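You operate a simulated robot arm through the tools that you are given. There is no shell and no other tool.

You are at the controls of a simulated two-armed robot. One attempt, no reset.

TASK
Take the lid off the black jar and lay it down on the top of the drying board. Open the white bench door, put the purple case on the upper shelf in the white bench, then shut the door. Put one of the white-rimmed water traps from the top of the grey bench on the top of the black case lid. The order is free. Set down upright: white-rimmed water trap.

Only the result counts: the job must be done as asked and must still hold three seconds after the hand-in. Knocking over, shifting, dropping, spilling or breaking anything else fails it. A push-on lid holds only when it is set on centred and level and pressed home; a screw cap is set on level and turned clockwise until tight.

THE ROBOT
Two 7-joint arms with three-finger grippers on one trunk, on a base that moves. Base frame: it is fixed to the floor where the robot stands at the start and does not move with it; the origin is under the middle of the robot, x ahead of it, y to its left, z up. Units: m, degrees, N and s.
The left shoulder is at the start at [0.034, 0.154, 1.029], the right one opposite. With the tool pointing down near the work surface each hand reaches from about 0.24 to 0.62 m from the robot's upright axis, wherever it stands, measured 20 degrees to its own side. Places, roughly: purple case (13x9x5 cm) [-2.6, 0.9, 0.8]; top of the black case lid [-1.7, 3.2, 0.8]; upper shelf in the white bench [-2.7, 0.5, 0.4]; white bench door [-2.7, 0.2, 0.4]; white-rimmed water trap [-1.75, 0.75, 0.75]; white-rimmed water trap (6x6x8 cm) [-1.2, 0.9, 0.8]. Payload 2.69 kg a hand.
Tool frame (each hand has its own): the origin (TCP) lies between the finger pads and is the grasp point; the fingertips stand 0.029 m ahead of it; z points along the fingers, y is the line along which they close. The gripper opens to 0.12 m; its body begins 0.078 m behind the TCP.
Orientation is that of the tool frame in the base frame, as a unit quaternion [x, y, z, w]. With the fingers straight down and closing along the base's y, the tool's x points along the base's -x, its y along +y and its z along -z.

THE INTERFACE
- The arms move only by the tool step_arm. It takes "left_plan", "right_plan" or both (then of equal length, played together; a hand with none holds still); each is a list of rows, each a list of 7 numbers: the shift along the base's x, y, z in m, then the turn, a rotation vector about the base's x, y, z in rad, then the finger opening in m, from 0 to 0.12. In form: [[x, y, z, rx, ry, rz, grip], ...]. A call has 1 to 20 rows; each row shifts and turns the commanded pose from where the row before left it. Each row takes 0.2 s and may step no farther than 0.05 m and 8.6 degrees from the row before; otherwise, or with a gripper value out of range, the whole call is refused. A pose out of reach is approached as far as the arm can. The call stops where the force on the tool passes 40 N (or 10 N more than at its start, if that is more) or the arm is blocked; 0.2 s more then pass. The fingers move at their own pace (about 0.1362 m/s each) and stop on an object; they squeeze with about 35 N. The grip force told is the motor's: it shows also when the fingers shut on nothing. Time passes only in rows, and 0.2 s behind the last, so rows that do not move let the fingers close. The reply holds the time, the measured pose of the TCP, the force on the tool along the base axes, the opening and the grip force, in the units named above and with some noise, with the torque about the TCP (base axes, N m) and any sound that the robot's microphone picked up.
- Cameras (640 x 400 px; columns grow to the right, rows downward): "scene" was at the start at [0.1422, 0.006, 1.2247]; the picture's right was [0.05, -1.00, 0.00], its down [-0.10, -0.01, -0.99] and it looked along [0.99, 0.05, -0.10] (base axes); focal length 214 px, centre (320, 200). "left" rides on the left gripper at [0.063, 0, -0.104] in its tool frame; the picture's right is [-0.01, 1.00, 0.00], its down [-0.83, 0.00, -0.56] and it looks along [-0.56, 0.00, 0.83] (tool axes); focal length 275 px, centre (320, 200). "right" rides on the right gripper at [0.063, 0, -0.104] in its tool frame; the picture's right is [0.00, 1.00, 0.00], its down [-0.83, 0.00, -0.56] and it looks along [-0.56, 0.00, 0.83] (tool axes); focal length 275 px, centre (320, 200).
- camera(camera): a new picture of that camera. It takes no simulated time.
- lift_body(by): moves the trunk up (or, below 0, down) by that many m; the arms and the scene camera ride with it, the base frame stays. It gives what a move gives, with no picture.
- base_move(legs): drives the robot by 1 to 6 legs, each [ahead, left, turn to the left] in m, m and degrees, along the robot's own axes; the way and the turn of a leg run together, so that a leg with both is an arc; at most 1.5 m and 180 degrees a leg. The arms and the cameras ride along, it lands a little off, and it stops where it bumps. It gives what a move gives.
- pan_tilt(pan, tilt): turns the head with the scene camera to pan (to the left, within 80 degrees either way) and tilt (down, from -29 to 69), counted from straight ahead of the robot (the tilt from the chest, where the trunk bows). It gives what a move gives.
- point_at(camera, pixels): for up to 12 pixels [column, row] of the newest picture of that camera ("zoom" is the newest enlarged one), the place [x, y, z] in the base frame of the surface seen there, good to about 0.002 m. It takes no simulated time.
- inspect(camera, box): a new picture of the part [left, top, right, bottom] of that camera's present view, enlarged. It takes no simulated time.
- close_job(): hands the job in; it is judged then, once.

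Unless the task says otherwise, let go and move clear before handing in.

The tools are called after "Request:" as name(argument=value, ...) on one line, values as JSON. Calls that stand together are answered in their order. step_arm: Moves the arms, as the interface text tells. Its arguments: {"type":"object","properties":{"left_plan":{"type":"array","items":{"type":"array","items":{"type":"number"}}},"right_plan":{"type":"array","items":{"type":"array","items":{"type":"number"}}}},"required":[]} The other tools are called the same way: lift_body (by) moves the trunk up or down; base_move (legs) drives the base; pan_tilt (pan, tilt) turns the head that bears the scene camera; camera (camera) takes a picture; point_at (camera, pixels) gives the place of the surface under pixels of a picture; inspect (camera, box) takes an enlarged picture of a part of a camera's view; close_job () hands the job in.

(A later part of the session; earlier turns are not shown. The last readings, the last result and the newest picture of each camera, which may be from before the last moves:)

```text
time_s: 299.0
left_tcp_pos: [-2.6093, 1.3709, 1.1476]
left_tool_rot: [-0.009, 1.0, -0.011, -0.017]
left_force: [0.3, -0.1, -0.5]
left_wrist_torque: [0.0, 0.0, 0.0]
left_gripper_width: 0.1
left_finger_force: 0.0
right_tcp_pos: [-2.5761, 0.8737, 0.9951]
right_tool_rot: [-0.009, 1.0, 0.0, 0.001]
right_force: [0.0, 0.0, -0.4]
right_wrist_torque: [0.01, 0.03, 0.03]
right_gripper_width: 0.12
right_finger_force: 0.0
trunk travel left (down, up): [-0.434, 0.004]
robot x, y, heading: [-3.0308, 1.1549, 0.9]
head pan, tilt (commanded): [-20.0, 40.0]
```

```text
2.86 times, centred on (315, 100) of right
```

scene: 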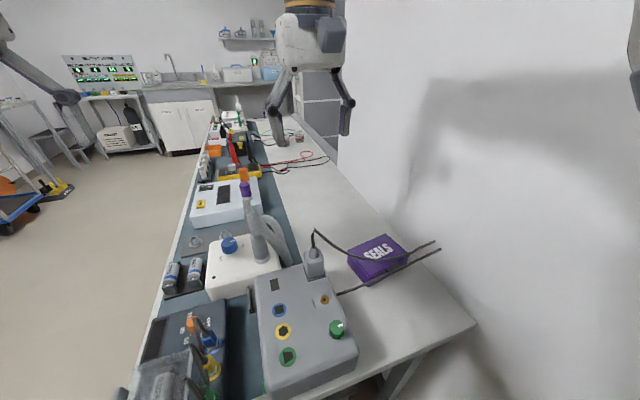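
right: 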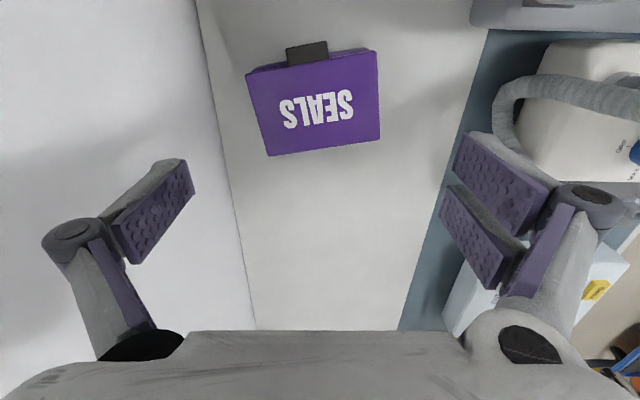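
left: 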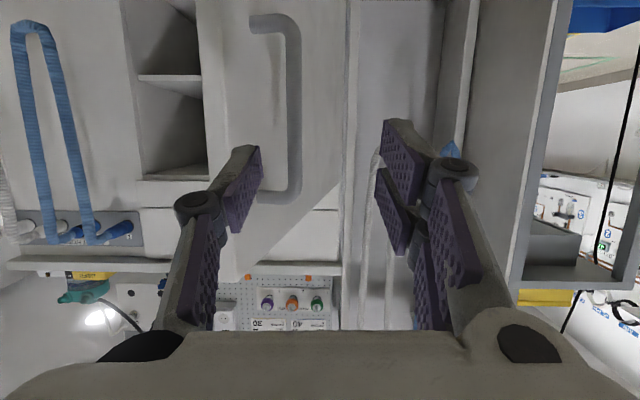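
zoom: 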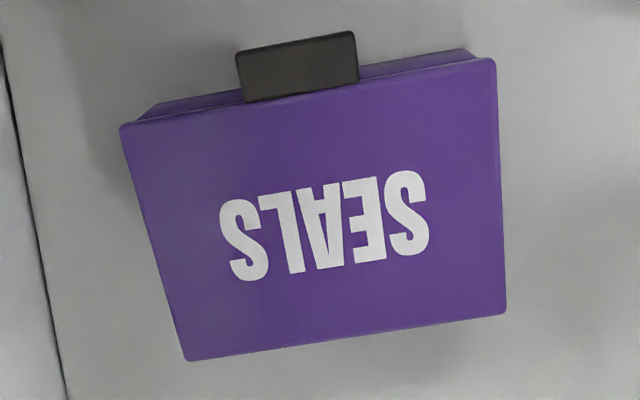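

Lid corners give centre (−2.5605, 0.874), short axis at ≈9°, with a dark latch on the west side (y 0.85–0.886). I'll grip across the short side a bit north of the latch; first checking the nearby hose.

Request:
point_at(camera="right", pixels=[[495, 105], [505, 85], [520, 140], [475, 15], [490, 30], [500, 200], [560, 80]])

Request:
step_arm(right_plan=[[0.001, 0.0034, 0, 0, 0, -0.143, 0.12], [0.001, 0.0034, 0, 0, 0, -0.143, 0.12], [0.001, 0.0034, 0, 0, 0, -0.143, 0.12], [0.001, 0.0034, 0, 0, 0, -0.143, 0.12], [0.001, 0.0034, 0, 0, 0, -0.143, 0.12], [0.001, 0.0034, 0, 0, 0, -0.143, 0.12], [0.001, 0.0034, 0, 0, 0, -0.143, 0.12], [0.001, 0.0034, 0, 0, 0, -0.143, 0.12], [0.001, 0.0034, 0, 0, 0, -0.143, 0.12], [0.001, 0.0034, 0, 0, 0, -0.143, 0.12], [0, 0, 0, 0, 0, 0, 0.12]])

Request:
camera(camera="right")

```text
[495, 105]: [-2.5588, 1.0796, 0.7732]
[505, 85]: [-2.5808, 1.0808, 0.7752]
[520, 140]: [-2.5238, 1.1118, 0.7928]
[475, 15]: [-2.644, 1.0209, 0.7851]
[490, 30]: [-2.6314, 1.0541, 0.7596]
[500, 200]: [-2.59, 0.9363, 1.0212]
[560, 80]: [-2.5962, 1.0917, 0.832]
```

```text
time_s: 301.4
left_tcp_pos: [-2.6102, 1.3712, 1.1478]
left_tool_rot: [-0.01, 1.0, -0.011, -0.017]
left_force: [0.1, -0.4, -0.2]
left_wrist_torque: [-0.01, -0.02, 0.0]
left_gripper_width: 0.0999
left_finger_force: 0.1
right_tcp_pos: [-2.5659, 0.9072, 0.9913]
right_tool_rot: [0.649, 0.76, 0.0, 0.0]
right_force: [0.4, -0.4, -0.2]
right_wrist_torque: [-0.01, 0.02, 0.01]
right_gripper_width: 0.1199
right_finger_force: 0.1
trunk travel left (down, up): [-0.434, 0.004]
robot x, y, heading: [-3.0319, 1.1545, 0.7]
head pan, tilt (commanded): [-20.0, 40.0]
```

```text
taken
```

right: 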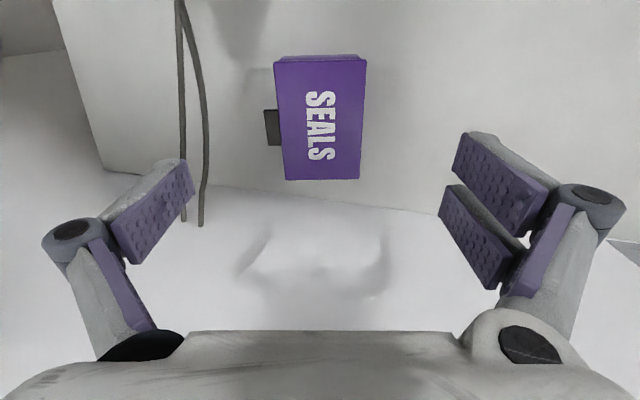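

The hand is lined up with the case (midline at column ~321, latch below the finger line). Narrowing to 0.105 to keep clear of the cable and descending.

Request:
step_arm(right_plan=[[0.0005, 0, -0.04, 0, 0, 0, 0.106], [0.0005, 0, -0.045, 0, 0, 0, 0.106], [0, 0, -0.045, 0, 0, 0, 0.106], [0, 0, -0.03, 0, 0, 0, 0.106], [0, 0, 0, 0, 0, 0, 0.106]])

Request:
camera(camera="right")

```text
time_s: 302.6
left_tcp_pos: [-2.6096, 1.3709, 1.1472]
left_tool_rot: [-0.01, 1.0, -0.01, -0.016]
left_force: [-0.6, 0.1, 0.0]
left_wrist_torque: [0.0, 0.0, 0.0]
left_gripper_width: 0.0999
left_finger_force: 0.1
right_tcp_pos: [-2.5635, 0.9085, 0.8333]
right_tool_rot: [0.649, 0.761, 0.001, 0.001]
right_force: [0.2, -0.1, 0.1]
right_wrist_torque: [0.01, 0.0, -0.03]
right_gripper_width: 0.1062
right_finger_force: 0.0
trunk travel left (down, up): [-0.434, 0.004]
robot x, y, heading: [-3.0348, 1.1558, 0.6]
head pan, tilt (commanded): [-20.0, 40.0]
```

```text
taken
```

right: 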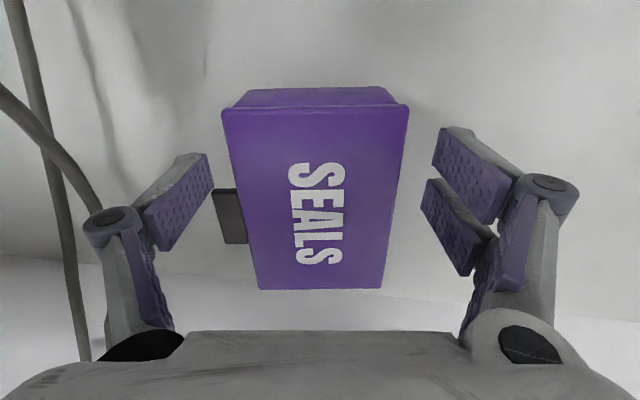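

Request:
step_arm(right_plan=[[0, 0.001, -0.016, 0, 0, 0, 0.106], [0, 0, -0.015, 0, 0, 0, 0.106], [0, 0, 0, 0, 0, 0, 0.106], [0, 0, 0, 0, 0, 0, 0.07], [0, 0, 0, 0, 0, 0, 0.06], [0, 0, 0, 0, 0, 0, 0.06]])

Request:
camera(camera="right")

```text
time_s: 304.0
left_tcp_pos: [-2.6108, 1.3708, 1.1481]
left_tool_rot: [-0.009, 1.0, -0.01, -0.018]
left_force: [-1.4, -0.2, 0.6]
left_wrist_torque: [-0.01, -0.01, 0.02]
left_gripper_width: 0.1003
left_finger_force: 0.0
right_tcp_pos: [-2.5634, 0.9085, 0.8009]
right_tool_rot: [0.649, 0.761, 0.001, 0.001]
right_force: [0.6, 1.0, 3.7]
right_wrist_torque: [0.17, 0.22, 0.02]
right_gripper_width: 0.0895
right_finger_force: 34.5
trunk travel left (down, up): [-0.434, 0.004]
robot x, y, heading: [-3.034, 1.1547, 0.8]
head pan, tilt (commanded): [-20.0, 40.0]
```

```text
taken
```

right: 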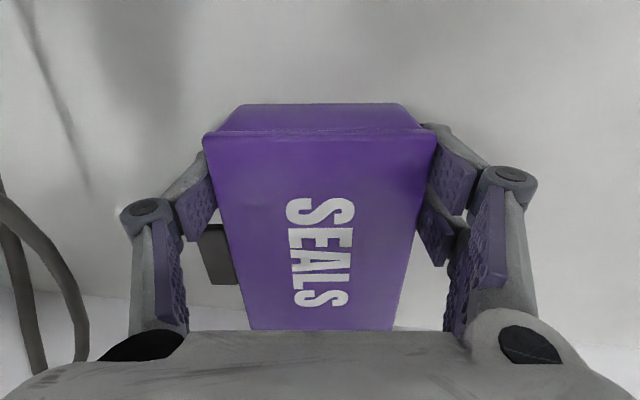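

The case is gripped (0.0895 m wide, 34 N). Lifting gently.

Request:
step_arm(right_plan=[[0, 0, 0.005, 0, 0, 0, 0.06], [0, 0, 0.015, 0, 0, 0, 0.06], [0, 0, 0.03, 0, 0, 0, 0.06], [0, 0, 0.04, 0, 0, 0, 0.06], [0, 0, 0.045, 0, 0, 0, 0.06], [0, 0, 0.045, 0, 0, 0, 0.06], [0, 0, 0.045, 0, 0, 0, 0.06], [0, 0, 0.04, 0, 0, 0, 0.06], [0, 0, 0, 0, 0, 0, 0.06]])

Request:
camera(camera="right")

Request:
camera(camera="scene")

```text
time_s: 306.0
left_tcp_pos: [-2.6092, 1.3706, 1.1473]
left_tool_rot: [-0.01, 1.0, -0.01, -0.017]
left_force: [-0.7, -0.4, -0.9]
left_wrist_torque: [0.0, -0.02, -0.01]
left_gripper_width: 0.1002
left_finger_force: 0.0
right_tcp_pos: [-2.5649, 0.9095, 1.068]
right_tool_rot: [0.648, 0.762, 0.0, 0.0]
right_force: [0.0, 0.8, -1.7]
right_wrist_torque: [0.07, 0.03, 0.02]
right_gripper_width: 0.0896
right_finger_force: 35.1
trunk travel left (down, up): [-0.434, 0.004]
robot x, y, heading: [-3.0308, 1.1529, 0.5]
head pan, tilt (commanded): [-20.0, 40.0]
```

```text
taken
```

right: 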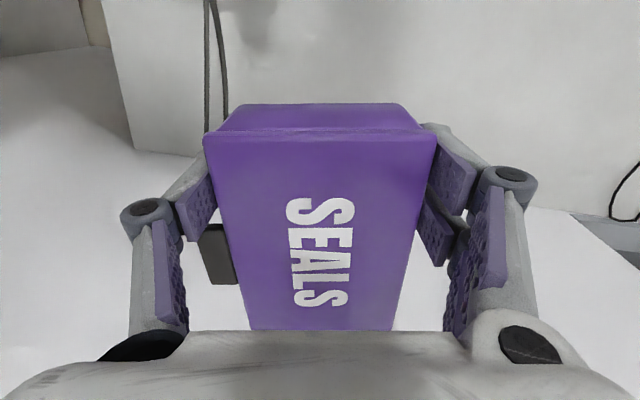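

```text
taken
```

scene: 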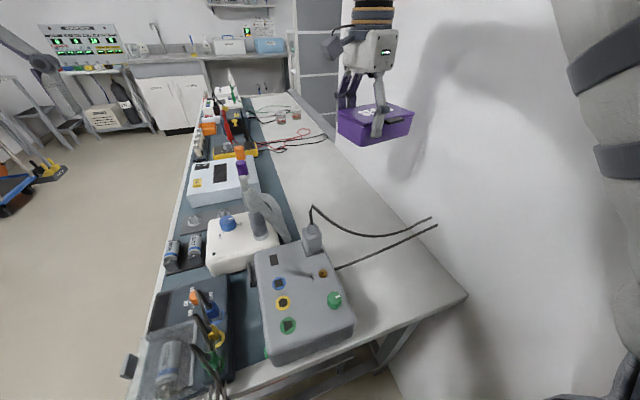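

The case is lifted level and light (~2 N). I'll raise it a little more and sidle out of the gap northwards over the devices.

Request:
step_arm(right_plan=[[0, 0, 0.02, 0, 0, 0, 0.06], [0, 0, 0.015, 0, 0, 0, 0.06], [0, 0, 0, 0, 0, 0, 0.06]])

Request:
base_move(legs=[[0, 0.4, 0], [0, 0.4, 0]])

Request:
camera(camera="scene")

```text
time_s: 306.8
left_tcp_pos: [-2.6094, 1.3711, 1.1472]
left_tool_rot: [-0.009, 1.0, -0.01, -0.017]
left_force: [0.9, 0.0, 0.0]
left_wrist_torque: [-0.01, 0.0, 0.0]
left_gripper_width: 0.1002
left_finger_force: 0.2
right_tcp_pos: [-2.5654, 0.9099, 1.1024]
right_tool_rot: [0.649, 0.761, -0.001, 0.0]
right_force: [-0.3, -0.4, -2.4]
right_wrist_torque: [0.08, 0.01, 0.0]
right_gripper_width: 0.0897
right_finger_force: 34.9
trunk travel left (down, up): [-0.434, 0.004]
robot x, y, heading: [-3.0288, 1.1564, 0.8]
head pan, tilt (commanded): [-20.0, 40.0]
```

```text
time_s: 308.3
left_tcp_pos: [-2.6124, 1.4457, 1.1474]
left_tool_rot: [-0.008, 1.0, -0.011, -0.018]
left_force: [0.4, 0.4, -0.4]
left_wrist_torque: [0.02, -0.06, -0.03]
left_gripper_width: 0.0998
left_finger_force: 0.0
right_tcp_pos: [-2.5709, 0.9854, 1.1027]
right_tool_rot: [0.651, 0.759, 0.0, 0.0]
right_force: [-0.2, 0.1, -1.8]
right_wrist_torque: [0.06, 0.0, -0.03]
right_gripper_width: 0.0897
right_finger_force: 34.7
trunk travel left (down, up): [-0.434, 0.004]
robot x, y, heading: [-3.0378, 1.2337, 0.3]
head pan, tilt (commanded): [-20.0, 40.0]
stopped in leg 1: the robot was blocked; the commanded pose is now the measured one
```

```text
taken
```

scene: 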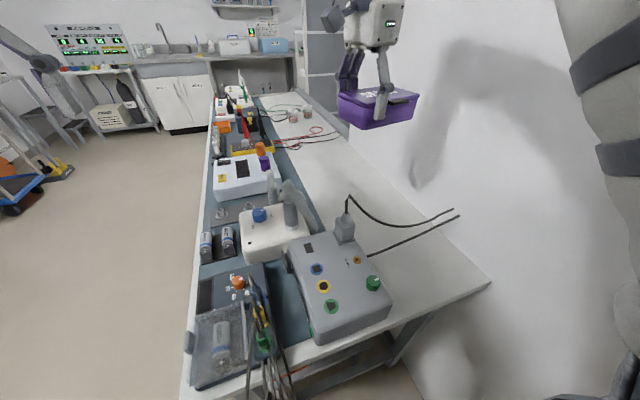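

The move was blocked after 8 cm — likely the cables hanging off the bench corner (≈(−2.85, 1.37)); on the way in I passed at x≈−3.09. I'll step back west first, then sidle out.

Request:
base_move(legs=[[0, -0.03, 0], [-0.075, 0, 0]])

Request:
base_move(legs=[[0, 0.2, 0]])

Request:
camera(camera="scene")

```text
time_s: 309.9
left_tcp_pos: [-2.6864, 1.4147, 1.1477]
left_tool_rot: [-0.007, 1.0, -0.011, -0.017]
left_force: [-1.6, -0.5, -0.1]
left_wrist_torque: [0.0, -0.02, 0.02]
left_gripper_width: 0.1
left_finger_force: 0.0
right_tcp_pos: [-2.6455, 0.9536, 1.1022]
right_tool_rot: [0.651, 0.759, 0.0, 0.0]
right_force: [-0.4, -0.4, -2.1]
right_wrist_torque: [0.07, -0.04, -0.01]
right_gripper_width: 0.0897
right_finger_force: 34.9
trunk travel left (down, up): [-0.434, 0.004]
robot x, y, heading: [-3.1108, 1.2041, 0.3]
head pan, tilt (commanded): [-20.0, 40.0]
```

```text
time_s: 312.0
left_tcp_pos: [-2.6868, 1.6114, 1.1466]
left_tool_rot: [-0.006, 1.0, -0.011, -0.018]
left_force: [0.1, 0.2, -0.7]
left_wrist_torque: [-0.02, 0.02, -0.05]
left_gripper_width: 0.1
left_finger_force: 0.0
right_tcp_pos: [-2.647, 1.1504, 1.1009]
right_tool_rot: [0.652, 0.758, 0.0, 0.0]
right_force: [0.5, -0.9, -1.9]
right_wrist_torque: [0.09, 0.03, 0.03]
right_gripper_width: 0.0897
right_finger_force: 34.6
trunk travel left (down, up): [-0.434, 0.004]
robot x, y, heading: [-3.1119, 1.4008, 0.3]
head pan, tilt (commanded): [-20.0, 40.0]
```

```text
taken
```

scene: 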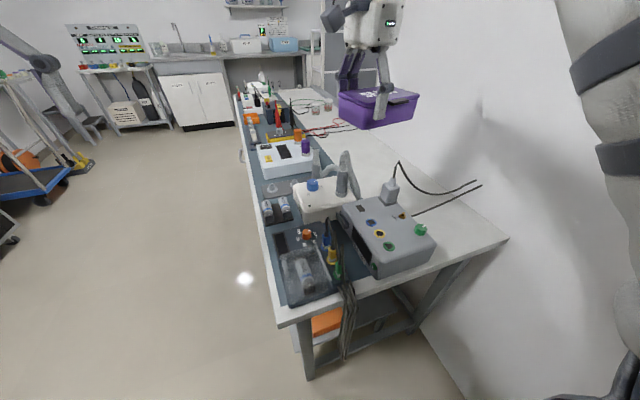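

Clear of the gap and everything on the bench looks undisturbed. I'll go on north and turn to face the white desk.

Request:
base_move(legs=[[0, 0.45, 0], [0, 0, 90]])

Request:
pan_tilt(pan=0, tilt=25)

Request:
camera(camera="scene")

```text
time_s: 320.0
left_tcp_pos: [-3.3313, 2.2852, 1.1464]
left_tool_rot: [0.715, -0.698, 0.02, 0.005]
left_force: [0.1, 0.0, -0.8]
left_wrist_torque: [0.0, -0.01, -0.03]
left_gripper_width: 0.1
left_finger_force: 0.0
right_tcp_pos: [-2.8719, 2.3306, 1.1019]
right_tool_rot: [-0.082, 0.997, 0.0, -0.001]
right_force: [-0.9, -0.3, -2.0]
right_wrist_torque: [-0.01, 0.05, 0.04]
right_gripper_width: 0.0897
right_finger_force: 34.6
trunk travel left (down, up): [-0.434, 0.004]
robot x, y, heading: [-3.1157, 1.8644, 91.0]
head pan, tilt (commanded): [-20.0, 40.0]
```

```text
time_s: 320.8
left_tcp_pos: [-3.332, 2.2853, 1.1469]
left_tool_rot: [0.715, -0.699, 0.02, 0.005]
left_force: [0.0, -0.2, 0.3]
left_wrist_torque: [0.0, -0.01, 0.01]
left_gripper_width: 0.1
left_finger_force: 0.1
right_tcp_pos: [-2.8714, 2.332, 1.1017]
right_tool_rot: [-0.081, 0.997, 0.001, 0.0]
right_force: [-0.4, -0.1, -0.4]
right_wrist_torque: [0.02, 0.11, -0.01]
right_gripper_width: 0.0897
right_finger_force: 35.2
trunk travel left (down, up): [-0.434, 0.004]
robot x, y, heading: [-3.1157, 1.859, 91.1]
head pan, tilt (commanded): [0.0, 25.0]
```

```text
taken
```

scene: 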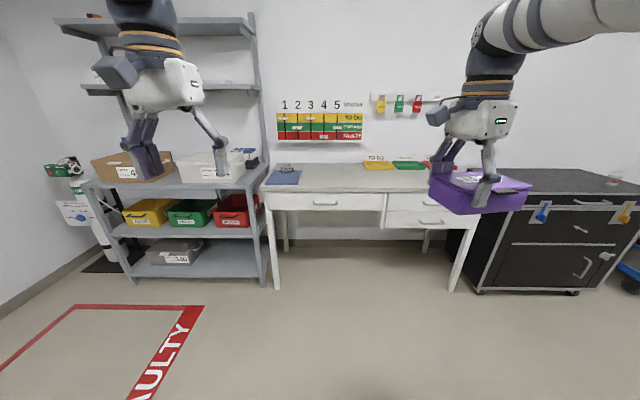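

The desk top has a free area around (345, 180), between a clipboard and the trays. I'll measure it.

Request:
point_at(camera="scene", pixels=[[340, 190], [340, 180], [340, 170], [285, 183], [300, 170], [268, 190], [375, 167], [400, 185], [440, 190], [325, 202], [430, 222], [270, 280]])

```text
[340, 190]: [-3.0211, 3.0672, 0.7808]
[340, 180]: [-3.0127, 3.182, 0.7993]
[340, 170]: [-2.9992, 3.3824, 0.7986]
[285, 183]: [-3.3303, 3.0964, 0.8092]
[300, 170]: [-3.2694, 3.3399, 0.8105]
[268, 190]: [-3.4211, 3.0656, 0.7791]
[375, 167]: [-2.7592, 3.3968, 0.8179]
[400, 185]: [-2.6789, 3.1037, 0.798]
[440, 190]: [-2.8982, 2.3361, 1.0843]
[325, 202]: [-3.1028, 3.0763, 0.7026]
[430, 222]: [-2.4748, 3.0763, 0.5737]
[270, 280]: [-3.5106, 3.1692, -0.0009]
```

Desk top z≈0.799, front edge y≈3.067, free around x≈−2.98. I'll turn the case to point its long side forward, then drive up to the desk.

Request:
step_arm(right_plan=[[-0.0115, 0.002, 0, 0, 0, 0.1407, 0.06], [-0.0115, 0.002, 0, 0, 0, 0.1407, 0.06], [-0.0115, 0.002, 0, 0, 0, 0.1407, 0.06], [-0.0115, 0.002, 0, 0, 0, 0.1407, 0.06], [-0.0115, 0.002, 0, 0, 0, 0.1407, 0.06], [-0.0115, 0.002, 0, 0, 0, 0.1407, 0.06], [-0.0115, 0.002, 0, 0, 0, 0.1407, 0.06], [-0.0115, 0.002, 0, 0, 0, 0.1407, 0.06], [-0.0115, 0.002, 0, 0, 0, 0.1407, 0.06], [-0.0115, 0.002, 0, 0, 0, 0.1407, 0.06]])

Request:
base_move(legs=[[0.76, 0.0, -1]])

Request:
camera(camera="right")

Request:
camera(camera="scene")

```text
time_s: 323.0
left_tcp_pos: [-3.3325, 2.2846, 1.1468]
left_tool_rot: [0.715, -0.699, 0.02, 0.005]
left_force: [0.1, -0.4, -0.4]
left_wrist_torque: [0.02, -0.02, 0.01]
left_gripper_width: 0.0999
left_finger_force: 0.0
right_tcp_pos: [-2.9853, 2.3508, 1.1025]
right_tool_rot: [0.708, -0.706, 0.0, 0.0]
right_force: [0.1, -0.5, -1.9]
right_wrist_torque: [-0.07, 0.0, -0.01]
right_gripper_width: 0.0895
right_finger_force: 35.4
trunk travel left (down, up): [-0.434, 0.004]
robot x, y, heading: [-3.1148, 1.863, 90.9]
head pan, tilt (commanded): [0.0, 25.0]
```

```text
time_s: 327.0
left_tcp_pos: [-3.3264, 3.036, 1.1473]
left_tool_rot: [0.707, -0.707, 0.019, 0.005]
left_force: [-0.1, 0.5, 0.3]
left_wrist_torque: [-0.01, -0.02, -0.08]
left_gripper_width: 0.0999
left_finger_force: 0.1
right_tcp_pos: [-2.9798, 3.0936, 1.1023]
right_tool_rot: [-0.698, 0.716, 0.0, 0.0]
right_force: [0.4, -0.6, -2.9]
right_wrist_torque: [-0.09, -0.01, 0.0]
right_gripper_width: 0.0895
right_finger_force: 35.1
trunk travel left (down, up): [-0.434, 0.004]
robot x, y, heading: [-3.1173, 2.6091, 89.6]
head pan, tilt (commanded): [0.0, 25.0]
```

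```text
taken
```

right: 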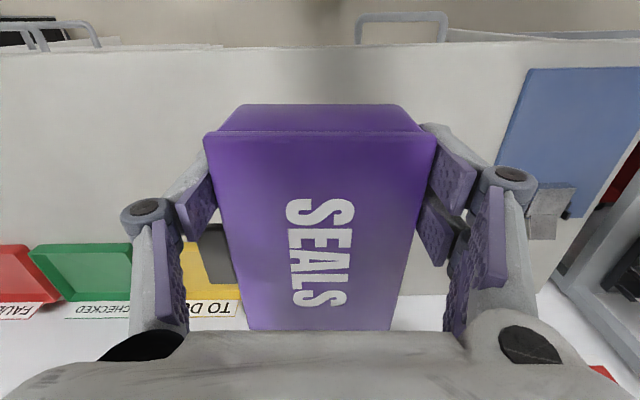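

```text
taken
```

scene: 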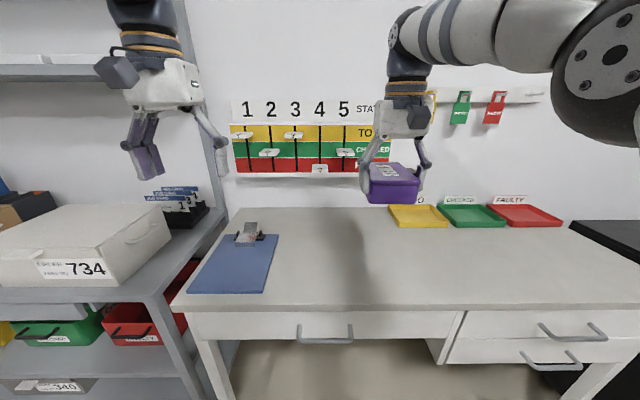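

The case is aligned with the desk. I'll set it down with its near end slightly overhanging the front edge (for an easy re-grip), lowering to just above contact first.

Request:
step_arm(right_plan=[[0, -0.006, -0.045, 0, 0, 0, 0.06], [0, -0.006, -0.045, 0, 0, 0, 0.06], [0, 0, -0.045, 0, 0, 0, 0.06], [0, 0, -0.045, 0, 0, 0, 0.06], [0, 0, -0.045, 0, 0, 0, 0.06], [0, 0, -0.022, 0, 0, 0, 0.06], [0, 0, 0, 0, 0, 0, 0.06]])

Request:
camera(camera="scene")

```text
time_s: 328.6
left_tcp_pos: [-3.3267, 3.0372, 1.1471]
left_tool_rot: [0.707, -0.707, 0.02, 0.004]
left_force: [0.8, -0.2, 0.0]
left_wrist_torque: [-0.01, 0.02, 0.02]
left_gripper_width: 0.0998
left_finger_force: 0.0
right_tcp_pos: [-2.9807, 3.083, 0.8562]
right_tool_rot: [-0.699, 0.715, 0.0, 0.0]
right_force: [0.0, -0.2, -2.8]
right_wrist_torque: [-0.05, -0.04, -0.02]
right_gripper_width: 0.0896
right_finger_force: 35.1
trunk travel left (down, up): [-0.434, 0.004]
robot x, y, heading: [-3.1188, 2.6116, 89.6]
head pan, tilt (commanded): [0.0, 25.0]
```

```text
taken
```

scene: 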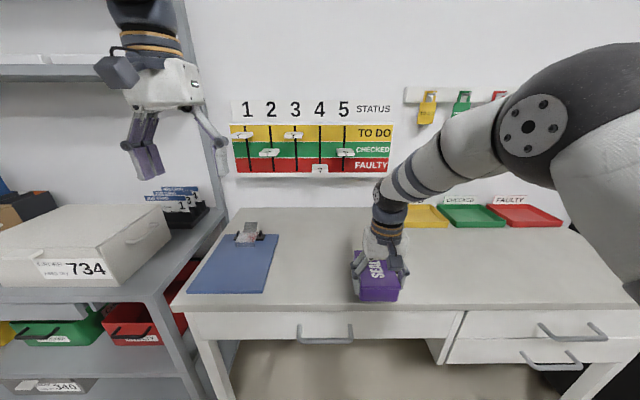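

Request:
step_arm(right_plan=[[0, 0, -0.008, 0, 0, 0, 0.06], [0, 0, -0.003, 0, 0, 0, 0.06], [0, 0, -0.002, 0, 0, 0, 0.06], [0, 0, 0, 0, 0, 0, 0.06]])

```text
time_s: 329.6
left_tcp_pos: [-3.3259, 3.0366, 1.1479]
left_tool_rot: [0.707, -0.707, 0.019, 0.005]
left_force: [0.0, 0.1, 0.0]
left_wrist_torque: [0.06, -0.01, 0.03]
left_gripper_width: 0.1001
left_finger_force: 0.1
right_tcp_pos: [-2.9802, 3.0831, 0.8422]
right_tool_rot: [-0.698, 0.716, 0.0, 0.0]
right_force: [0.2, -0.5, -2.7]
right_wrist_torque: [-0.05, 0.02, -0.02]
right_gripper_width: 0.0895
right_finger_force: 34.9
trunk travel left (down, up): [-0.434, 0.004]
robot x, y, heading: [-3.1225, 2.6087, 89.8]
head pan, tilt (commanded): [0.0, 25.0]
```

Request:
step_arm(right_plan=[[0, 0, -0.002, 0, 0, 0, 0.06], [0, 0, -0.001, 0, 0, 0, 0.06], [0, 0, 0, 0, 0, 0, 0.06]])

```text
time_s: 330.4
left_tcp_pos: [-3.3259, 3.0346, 1.1486]
left_tool_rot: [-0.707, 0.707, -0.018, -0.003]
left_force: [0.4, 0.2, 0.0]
left_wrist_torque: [-0.03, -0.02, 0.03]
left_gripper_width: 0.0999
left_finger_force: 0.1
right_tcp_pos: [-2.9786, 3.0834, 0.8413]
right_tool_rot: [-0.699, 0.716, 0.003, 0.002]
right_force: [1.2, 0.4, 20.2]
right_wrist_torque: [-0.46, -0.11, 0.06]
right_gripper_width: 0.0896
right_finger_force: 34.4
trunk travel left (down, up): [-0.434, 0.004]
robot x, y, heading: [-3.1211, 2.6099, 89.8]
head pan, tilt (commanded): [0.0, 25.0]
```

Contact with the desk (20 N). Easing, opening, and rising.

Request:
step_arm(right_plan=[[0, 0, 0.0015, 0, 0, 0, 0.06], [0, 0, 0, 0, 0, 0, 0.1], [0, 0, 0, 0, 0, 0, 0.115], [0, 0, 0.03, 0, 0, 0, 0.115], [0, 0, 0.045, 0, 0, 0, 0.115], [0, 0, 0.045, 0, 0, 0, 0.115], [0.04, 0, 0.045, 0, 0, 0, 0.115], [0.045, -0.01, 0.045, 0, 0, 0, 0.115], [0.045, -0.02, 0.03, 0, 0, 0, 0.1]])

Request:
camera(camera="scene")

Request:
inspect(camera="scene", box=[300, 220, 440, 320])

```text
refused: row 7 steps farther than a row can; nothing moved
```

```text
taken
```

scene: 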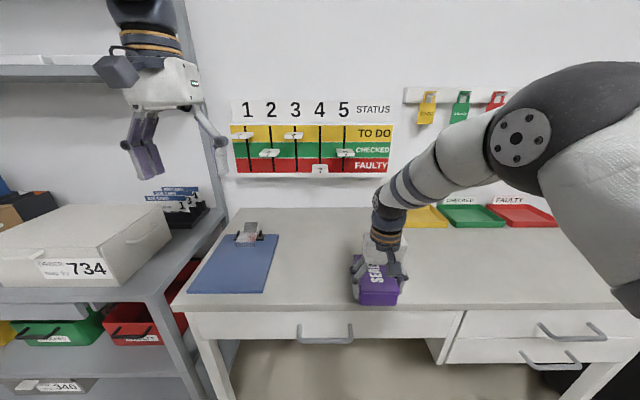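

```text
4.00 times, centred on (370, 270) of scene
```

zoom: 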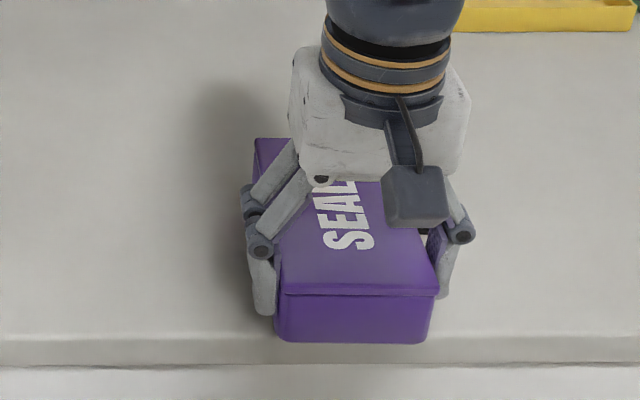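

One row was too long; nothing moved. Repeating with shorter steps.

Request:
step_arm(right_plan=[[0, 0, 0.0015, 0, 0, 0, 0.06], [0, 0, 0, 0, 0, 0, 0.1], [0, 0, 0, 0, 0, 0, 0.115], [0, 0, 0.03, 0, 0, 0, 0.115], [0, 0, 0.045, 0, 0, 0, 0.115], [0, 0, 0.045, 0, 0, 0, 0.115], [0.025, 0, 0.04, 0, 0, 0, 0.115], [0.025, -0.01, 0.04, 0, 0, 0, 0.115], [0.03, -0.02, 0.03, 0, 0, 0, 0.1], [0.03, -0.02, 0.02, 0, 0, 0, 0.1]])

Request:
camera(camera="scene")

Request:
inspect(camera="scene", box=[310, 230, 430, 320])

```text
time_s: 332.6
left_tcp_pos: [-3.3257, 3.0346, 1.148]
left_tool_rot: [-0.707, 0.707, -0.018, -0.006]
left_force: [0.8, -0.6, -0.1]
left_wrist_torque: [0.01, 0.0, 0.05]
left_gripper_width: 0.0998
left_finger_force: 0.0
right_tcp_pos: [-2.8684, 3.0318, 1.0906]
right_tool_rot: [-0.699, 0.715, 0.0, -0.001]
right_force: [-0.2, 0.3, 0.8]
right_wrist_torque: [-0.01, 0.04, 0.03]
right_gripper_width: 0.0998
right_finger_force: 0.0
trunk travel left (down, up): [-0.434, 0.004]
robot x, y, heading: [-3.1207, 2.6109, 89.8]
head pan, tilt (commanded): [0.0, 25.0]
```

```text
taken
```

scene: 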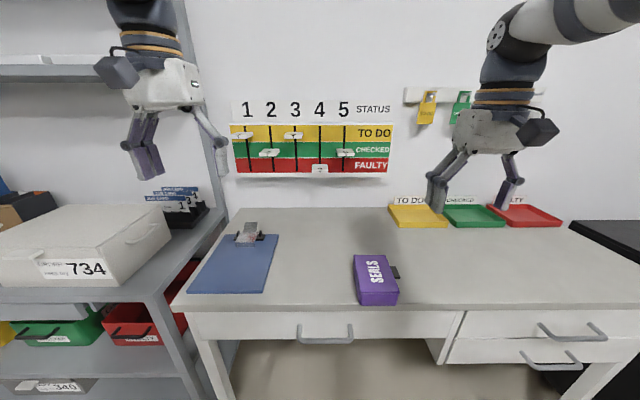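

```text
4.44 times, centred on (370, 275) of scene
```

zoom: 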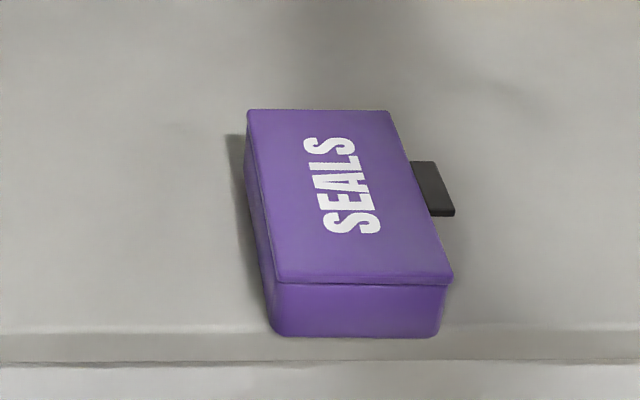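

Request:
point_at(camera="zoom", pixels=[[278, 275], [450, 280], [252, 115], [388, 113], [350, 195], [275, 330], [435, 330], [350, 310], [435, 190], [350, 345], [200, 335], [200, 362]])

```text
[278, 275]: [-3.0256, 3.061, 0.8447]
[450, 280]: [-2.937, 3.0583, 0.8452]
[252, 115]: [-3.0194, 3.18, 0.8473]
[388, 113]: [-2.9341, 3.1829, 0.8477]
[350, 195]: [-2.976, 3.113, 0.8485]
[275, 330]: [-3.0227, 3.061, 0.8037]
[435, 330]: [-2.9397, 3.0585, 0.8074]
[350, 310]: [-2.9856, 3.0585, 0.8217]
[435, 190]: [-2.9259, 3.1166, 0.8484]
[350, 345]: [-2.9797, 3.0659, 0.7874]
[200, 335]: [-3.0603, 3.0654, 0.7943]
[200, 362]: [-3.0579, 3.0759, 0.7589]
```

The case rests stably at the desk's edge: near end y≈3.059, x −3.025…−2.937, top z≈0.848. I'll step back and right so my left arm can re-grip it pointing forward and 40° down, then bring the left hand to a pre-grasp.

Request:
base_move(legs=[[-0.17, -0.29, 0]])

Request:
step_arm(left_plan=[[0.008, 0.0155, -0.032, 0.127, 0, 0, 0.115], [0.008, 0.0155, -0.032, 0.127, 0, 0, 0.115], [0.008, 0.0155, -0.032, 0.127, 0, 0, 0.115], [0.008, 0.0155, -0.032, 0.127, 0, 0, 0.115], [0.008, 0.0155, -0.032, 0.127, 0, 0, 0.115], [0.008, 0.0155, -0.032, 0.127, 0, 0, 0.115], [0.008, 0.0155, -0.032, 0.127, 0, 0, 0.115], [0, 0, 0, 0, 0, 0, 0.115]])

Request:
camera(camera="left")

Request:
camera(camera="scene")

```text
time_s: 335.4
left_tcp_pos: [-3.041, 2.8664, 1.1457]
left_tool_rot: [0.708, -0.706, 0.02, 0.006]
left_force: [0.0, 0.4, -0.3]
left_wrist_torque: [0.03, -0.03, 0.0]
left_gripper_width: 0.1001
left_finger_force: 0.0
right_tcp_pos: [-2.581, 2.8631, 1.0894]
right_tool_rot: [-0.699, 0.715, 0.0, -0.001]
right_force: [0.0, -0.6, 0.3]
right_wrist_torque: [-0.02, 0.0, -0.01]
right_gripper_width: 0.1
right_finger_force: 0.1
trunk travel left (down, up): [-0.434, 0.004]
robot x, y, heading: [-2.8329, 2.4392, 89.8]
head pan, tilt (commanded): [0.0, 25.0]
```

```text
time_s: 337.2
left_tcp_pos: [-2.9846, 2.9747, 0.9214]
left_tool_rot: [-0.64, 0.646, 0.287, 0.301]
left_force: [0.1, -0.8, 0.7]
left_wrist_torque: [0.03, 0.05, -0.02]
left_gripper_width: 0.1152
left_finger_force: 0.0
right_tcp_pos: [-2.5815, 2.8635, 1.0915]
right_tool_rot: [-0.699, 0.715, 0.001, 0.0]
right_force: [0.5, 0.7, 0.7]
right_wrist_torque: [0.03, -0.02, 0.0]
right_gripper_width: 0.0998
right_finger_force: 0.0
trunk travel left (down, up): [-0.434, 0.004]
robot x, y, heading: [-2.8327, 2.4371, 89.6]
head pan, tilt (commanded): [0.0, 25.0]
```

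```text
taken
```

left: 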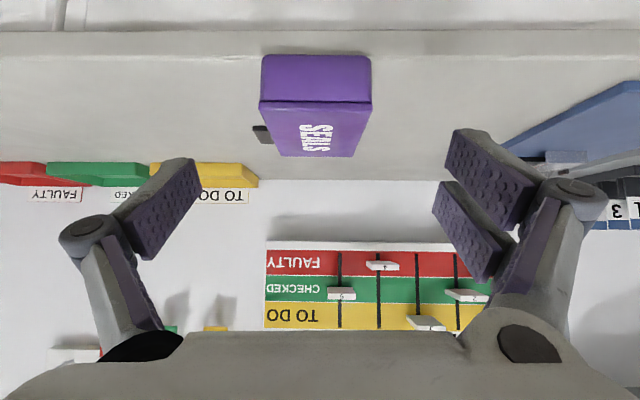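

```text
taken
```

scene: 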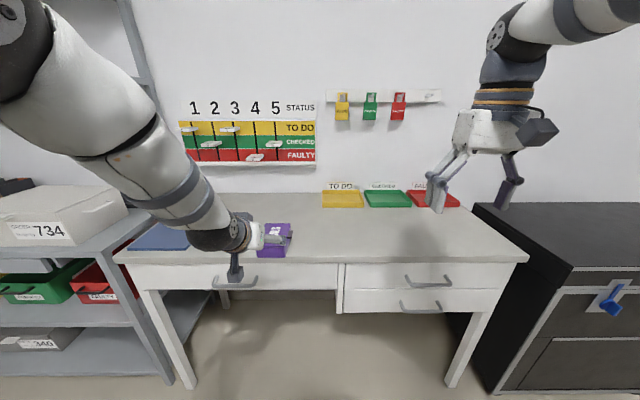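

The left hand points at the case's near end, centred (columns 260–371). Moving in along its axis to TCP (−2.981, 3.06, 0.843).

Request:
step_arm(left_plan=[[0.0009, 0.0213, -0.0196, 0, 0, 0, 0.115], [0.0009, 0.0213, -0.0196, 0, 0, 0, 0.115], [0.0009, 0.0213, -0.0196, 0, 0, 0, 0.115], [0.0009, 0.0213, -0.0196, 0, 0, 0, 0.115], [0, 0, 0, 0, 0, 0, 0.115]])

Request:
camera(camera="left")

Request:
inspect(camera="scene", box=[190, 190, 330, 300])

```text
time_s: 338.4
left_tcp_pos: [-2.9824, 3.0584, 0.8428]
left_tool_rot: [-0.641, 0.646, 0.286, 0.301]
left_force: [-0.1, -0.9, 0.1]
left_wrist_torque: [0.03, 0.02, 0.0]
left_gripper_width: 0.1149
left_finger_force: 0.1
right_tcp_pos: [-2.5822, 2.8634, 1.0904]
right_tool_rot: [-0.699, 0.715, 0.0, 0.0]
right_force: [-0.8, -0.4, 0.3]
right_wrist_torque: [0.01, 0.01, 0.0]
right_gripper_width: 0.1
right_finger_force: 0.0
trunk travel left (down, up): [-0.434, 0.004]
robot x, y, heading: [-2.8308, 2.4404, 89.6]
head pan, tilt (commanded): [0.0, 25.0]
```

```text
taken
```

left: 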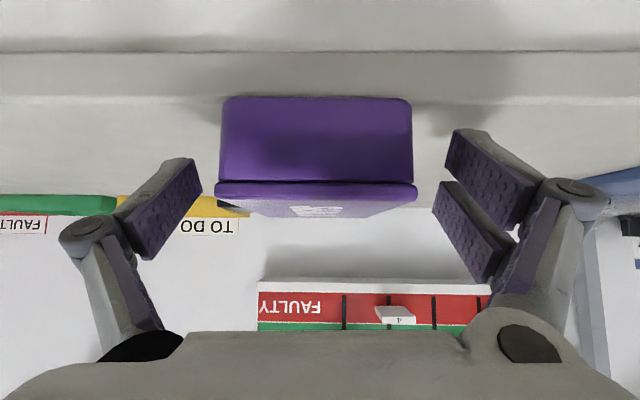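

```text
3.64 times, centred on (260, 245) of scene
```

zoom: 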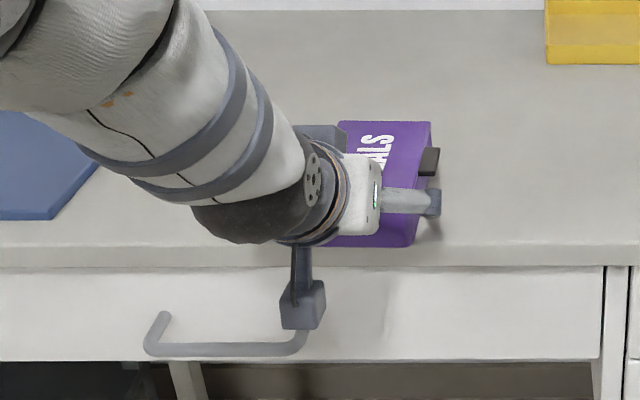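

Good alignment; I'll go 12 mm deeper (and 4 mm up to keep the finger corner off the desk), then close.

Request:
step_arm(left_plan=[[0.001, 0.006, 0.003, 0, 0, 0, 0.115], [0, 0.006, 0.001, 0, 0, 0, 0.115], [0, 0, 0, 0, 0, 0, 0.115], [0, 0, 0, 0, 0, 0, 0.08], [0, 0, 0, 0, 0, 0, 0.06], [0, 0, 0, 0, 0, 0, 0.06]])

Request:
camera(camera="left")

```text
time_s: 339.8
left_tcp_pos: [-2.9798, 3.0722, 0.849]
left_tool_rot: [-0.641, 0.647, 0.285, 0.3]
left_force: [0.1, 0.3, 1.5]
left_wrist_torque: [0.06, 0.16, -0.06]
left_gripper_width: 0.0899
left_finger_force: 34.9
right_tcp_pos: [-2.5824, 2.8631, 1.0897]
right_tool_rot: [-0.699, 0.715, 0.0, 0.0]
right_force: [-0.8, 0.4, -0.5]
right_wrist_torque: [-0.01, -0.01, -0.03]
right_gripper_width: 0.1002
right_finger_force: 0.1
trunk travel left (down, up): [-0.434, 0.004]
robot x, y, heading: [-2.8343, 2.4368, 90.0]
head pan, tilt (commanded): [0.0, 25.0]
```

```text
taken
```

left: 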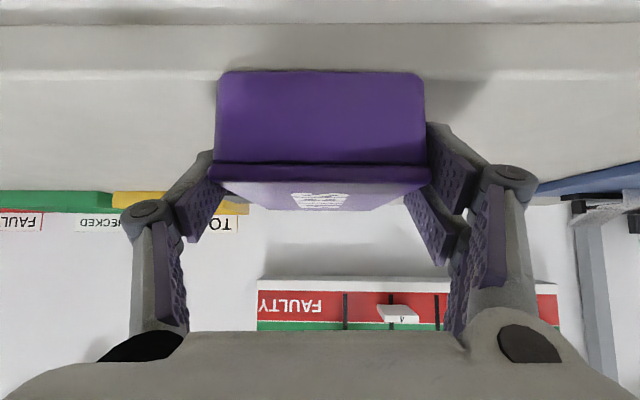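

Gripped (0.090 m). Lifting gently and checking that the case stays level.

Request:
step_arm(left_plan=[[0, 0, 0.005, 0, 0, 0, 0.06], [0, 0, 0.015, 0, 0, 0, 0.06], [0, 0, 0.03, 0, 0, 0, 0.06], [0, 0, 0.04, 0, 0, 0, 0.06], [0, 0, 0, 0, 0, 0, 0.06]])

Request:
camera(camera="left")

Request:
inspect(camera="scene", box=[190, 150, 350, 270])

```text
time_s: 341.0
left_tcp_pos: [-2.9797, 3.0721, 0.939]
left_tool_rot: [-0.641, 0.647, 0.285, 0.299]
left_force: [-0.2, -0.2, -2.0]
left_wrist_torque: [-0.12, 0.04, -0.03]
left_gripper_width: 0.09
left_finger_force: 35.1
right_tcp_pos: [-2.5829, 2.8649, 1.089]
right_tool_rot: [-0.699, 0.715, -0.001, 0.0]
right_force: [0.4, 0.1, -1.0]
right_wrist_torque: [-0.02, 0.0, 0.04]
right_gripper_width: 0.1
right_finger_force: 0.0
trunk travel left (down, up): [-0.434, 0.004]
robot x, y, heading: [-2.8364, 2.4407, 89.7]
head pan, tilt (commanded): [0.0, 25.0]
```

```text
taken
```

left: 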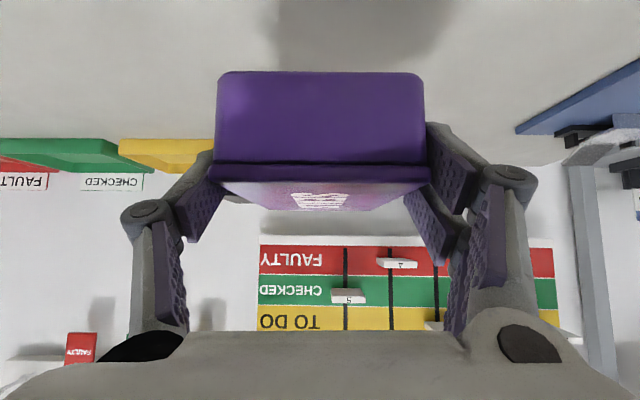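

```text
3.33 times, centred on (270, 210) of scene
```

zoom: 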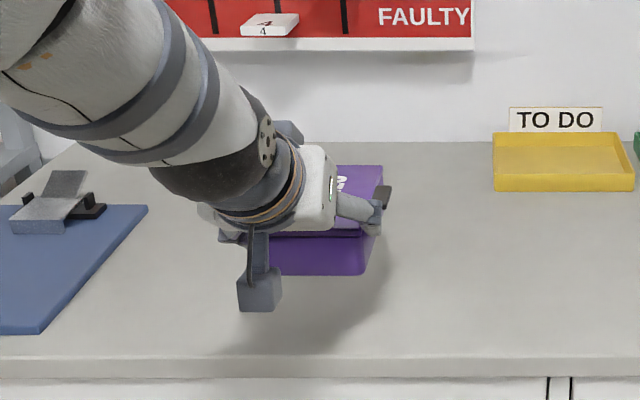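

The case is held level in the left hand. I'll raise it a little and take the roomier eastern route: back off, turn east, and drive along the north aisle.

Request:
step_arm(left_plan=[[0, -0.01, 0.04, 0, 0, 0, 0.06], [0, -0.02, 0.04, 0, 0, 0, 0.06], [0, 0, 0, 0, 0, 0, 0.06]])

Request:
base_move(legs=[[-0.3, 0, 0], [0, 0, -90]])

Request:
camera(camera="scene")

```text
time_s: 341.8
left_tcp_pos: [-2.98, 3.0435, 1.0192]
left_tool_rot: [-0.641, 0.646, 0.286, 0.3]
left_force: [-0.2, -0.2, -1.7]
left_wrist_torque: [-0.1, 0.01, 0.0]
left_gripper_width: 0.0897
left_finger_force: 34.7
right_tcp_pos: [-2.5827, 2.8637, 1.0887]
right_tool_rot: [-0.699, 0.715, 0.0, -0.001]
right_force: [0.5, 0.0, -0.5]
right_wrist_torque: [-0.01, -0.01, 0.01]
right_gripper_width: 0.0998
right_finger_force: 0.1
trunk travel left (down, up): [-0.434, 0.004]
robot x, y, heading: [-2.8354, 2.4381, 89.9]
head pan, tilt (commanded): [0.0, 25.0]
```

```text
time_s: 347.7
left_tcp_pos: [-2.232, 2.2943, 1.0195]
left_tool_rot: [-0.001, 0.91, -0.007, 0.415]
left_force: [-0.1, 0.2, -2.0]
left_wrist_torque: [0.0, 0.12, 0.05]
left_gripper_width: 0.0898
left_finger_force: 34.7
right_tcp_pos: [-2.4069, 1.8953, 1.0905]
right_tool_rot: [0.006, 1.0, 0.0, 0.0]
right_force: [-0.2, -0.7, -0.2]
right_wrist_torque: [0.02, 0.0, 0.02]
right_gripper_width: 0.1
right_finger_force: 0.1
trunk travel left (down, up): [-0.434, 0.004]
robot x, y, heading: [-2.835, 2.1439, 0.4]
head pan, tilt (commanded): [0.0, 25.0]
```

```text
taken
```

scene: 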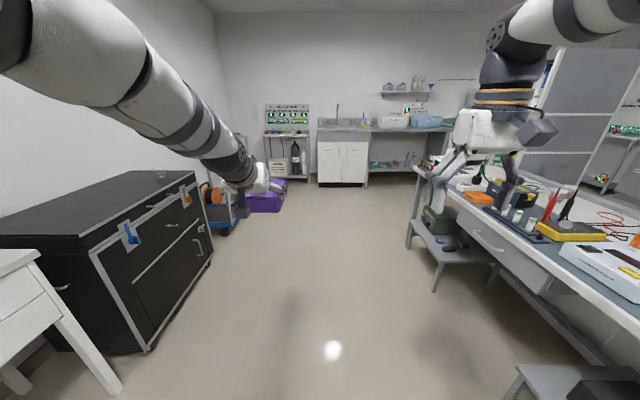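

The aisle is clear. Driving east to x≈−0.55.

Request:
base_move(legs=[[1.15, 0.0, 0], [1.15, 0.0, 0]])

Request:
camera(camera="scene")

```text
time_s: 359.1
left_tcp_pos: [0.0859, 2.2471, 1.0195]
left_tool_rot: [0.012, 0.91, -0.013, 0.413]
left_force: [0.1, -0.1, -2.8]
left_wrist_torque: [0.01, 0.1, 0.0]
left_gripper_width: 0.0898
left_finger_force: 35.1
right_tcp_pos: [-0.0986, 1.8526, 1.0894]
right_tool_rot: [0.021, 1.0, 0.001, 0.0]
right_force: [0.1, -0.9, 0.3]
right_wrist_torque: [-0.01, 0.01, 0.02]
right_gripper_width: 0.1004
right_finger_force: 0.2
trunk travel left (down, up): [-0.434, 0.004]
robot x, y, heading: [-0.5206, 2.1117, -1.3]
head pan, tilt (commanded): [0.0, 25.0]
```

```text
taken
```

scene: 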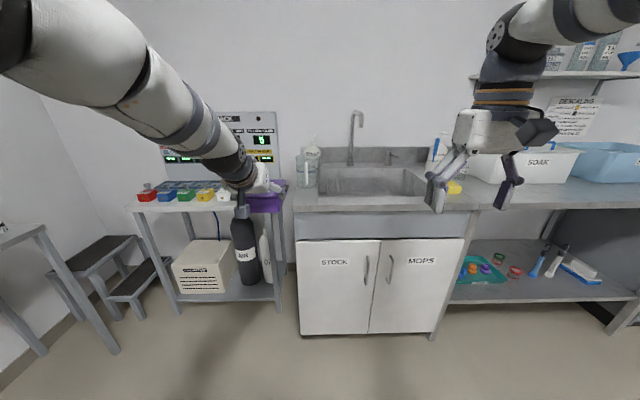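

Turning south and moving to the lane x≈−0.38.

Request:
base_move(legs=[[0, 0, -88.7], [0, 0.13, 0], [1.3, 0, 0]])

Request:
camera(camera="scene")

```text
time_s: 370.8
left_tcp_pos: [-0.3143, 0.1792, 1.0183]
left_tool_rot: [0.659, 0.628, -0.305, 0.28]
left_force: [-0.2, 0.5, -2.9]
left_wrist_torque: [0.1, 0.0, -0.01]
left_gripper_width: 0.0896
left_finger_force: 35.1
right_tcp_pos: [-0.7047, 0.3759, 1.0906]
right_tool_rot: [0.729, 0.684, 0.001, 0.0]
right_force: [0.0, -1.4, 0.1]
right_wrist_torque: [0.02, 0.04, -0.02]
right_gripper_width: 0.1002
right_finger_force: 0.2
trunk travel left (down, up): [-0.434, 0.004]
robot x, y, heading: [-0.4378, 0.7913, -92.5]
head pan, tilt (commanded): [0.0, 25.0]
```

```text
taken
```

scene: 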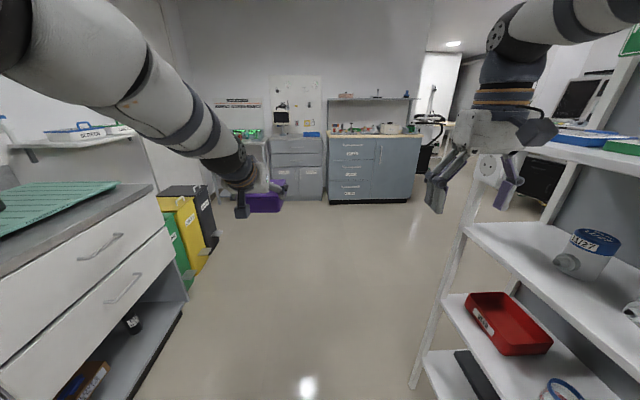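

Rack on my right is ~9 cm from the right hand; I'll edge 6 cm east and go on south to y≈−0.65.

Request:
base_move(legs=[[0.1, 0.07, 2.5], [1.3, 0, 0]])

Request:
base_move(legs=[[0, 0, -90]])

Request:
camera(camera="scene")

```text
time_s: 378.1
left_tcp_pos: [-0.2282, -1.2133, 1.02]
left_tool_rot: [0.646, 0.641, -0.3, 0.286]
left_force: [0.0, -0.6, -2.1]
left_wrist_torque: [0.09, -0.01, 0.01]
left_gripper_width: 0.0897
left_finger_force: 35.0
right_tcp_pos: [-0.6248, -1.0354, 1.09]
right_tool_rot: [0.714, 0.7, 0.0, 0.0]
right_force: [0.7, 0.5, 0.1]
right_wrist_torque: [0.02, 0.0, -0.02]
right_gripper_width: 0.0995
right_finger_force: 0.1
trunk travel left (down, up): [-0.434, 0.004]
robot x, y, heading: [-0.3731, -0.6136, -90.2]
head pan, tilt (commanded): [0.0, 25.0]
```

```text
time_s: 382.4
left_tcp_pos: [-0.9793, -0.7546, 1.0201]
left_tool_rot: [0.91, -0.007, -0.413, -0.011]
left_force: [1.3, 0.5, -2.2]
left_wrist_torque: [0.0, -0.06, -0.02]
left_gripper_width: 0.0897
left_finger_force: 34.7
right_tcp_pos: [-0.7985, -0.3582, 1.0898]
right_tool_rot: [1.0, -0.013, 0.0, 0.001]
right_force: [0.0, 0.3, -0.6]
right_wrist_torque: [0.0, 0.02, 0.02]
right_gripper_width: 0.1
right_finger_force: 0.1
trunk travel left (down, up): [-0.434, 0.004]
robot x, y, heading: [-0.3735, -0.6067, 179.2]
head pan, tilt (commanded): [0.0, 25.0]
```

```text
taken
```

scene: 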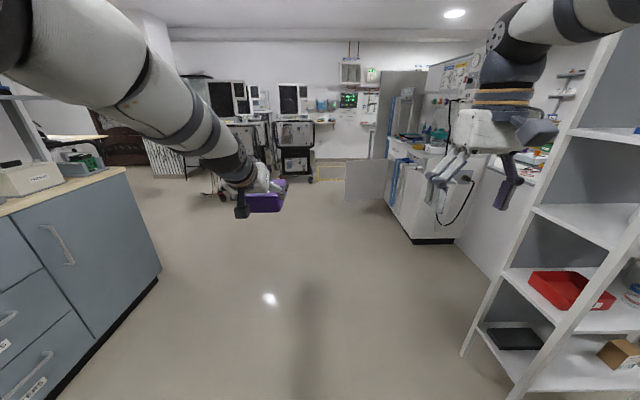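

Facing west in the south corridor; the open door shows at (370, 180). Driving west and slightly south, then turning north in front of the white bench.

Request:
base_move(legs=[[1.0, 0.2, 0], [0.85, 0.2, 0], [0, 0, -89.2]])

Request:
camera(camera="scene")

```text
time_s: 395.6
left_tcp_pos: [-2.368, -0.406, 1.0192]
left_tool_rot: [0.644, -0.643, -0.287, -0.298]
left_force: [0.3, 0.6, -1.2]
left_wrist_torque: [-0.13, -0.03, 0.02]
left_gripper_width: 0.0895
left_finger_force: 34.7
right_tcp_pos: [-1.9689, -0.5798, 1.0896]
right_tool_rot: [-0.703, 0.711, 0.001, 0.0]
right_force: [0.7, 0.4, 0.3]
right_wrist_torque: [0.02, -0.01, 0.0]
right_gripper_width: 0.1001
right_finger_force: 0.0
trunk travel left (down, up): [-0.434, 0.004]
robot x, y, heading: [-2.2116, -1.0075, 90.4]
head pan, tilt (commanded): [0.0, 25.0]
```

```text
taken
```

scene: 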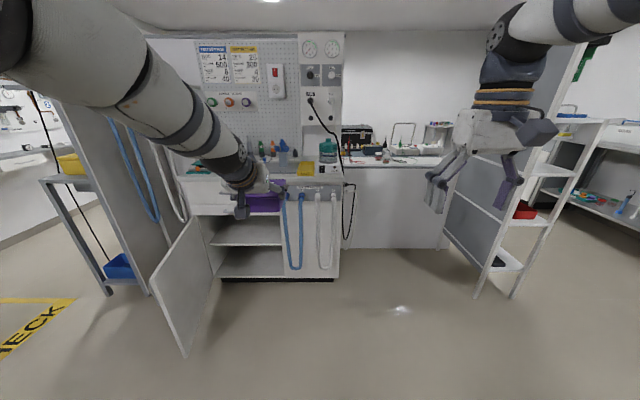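

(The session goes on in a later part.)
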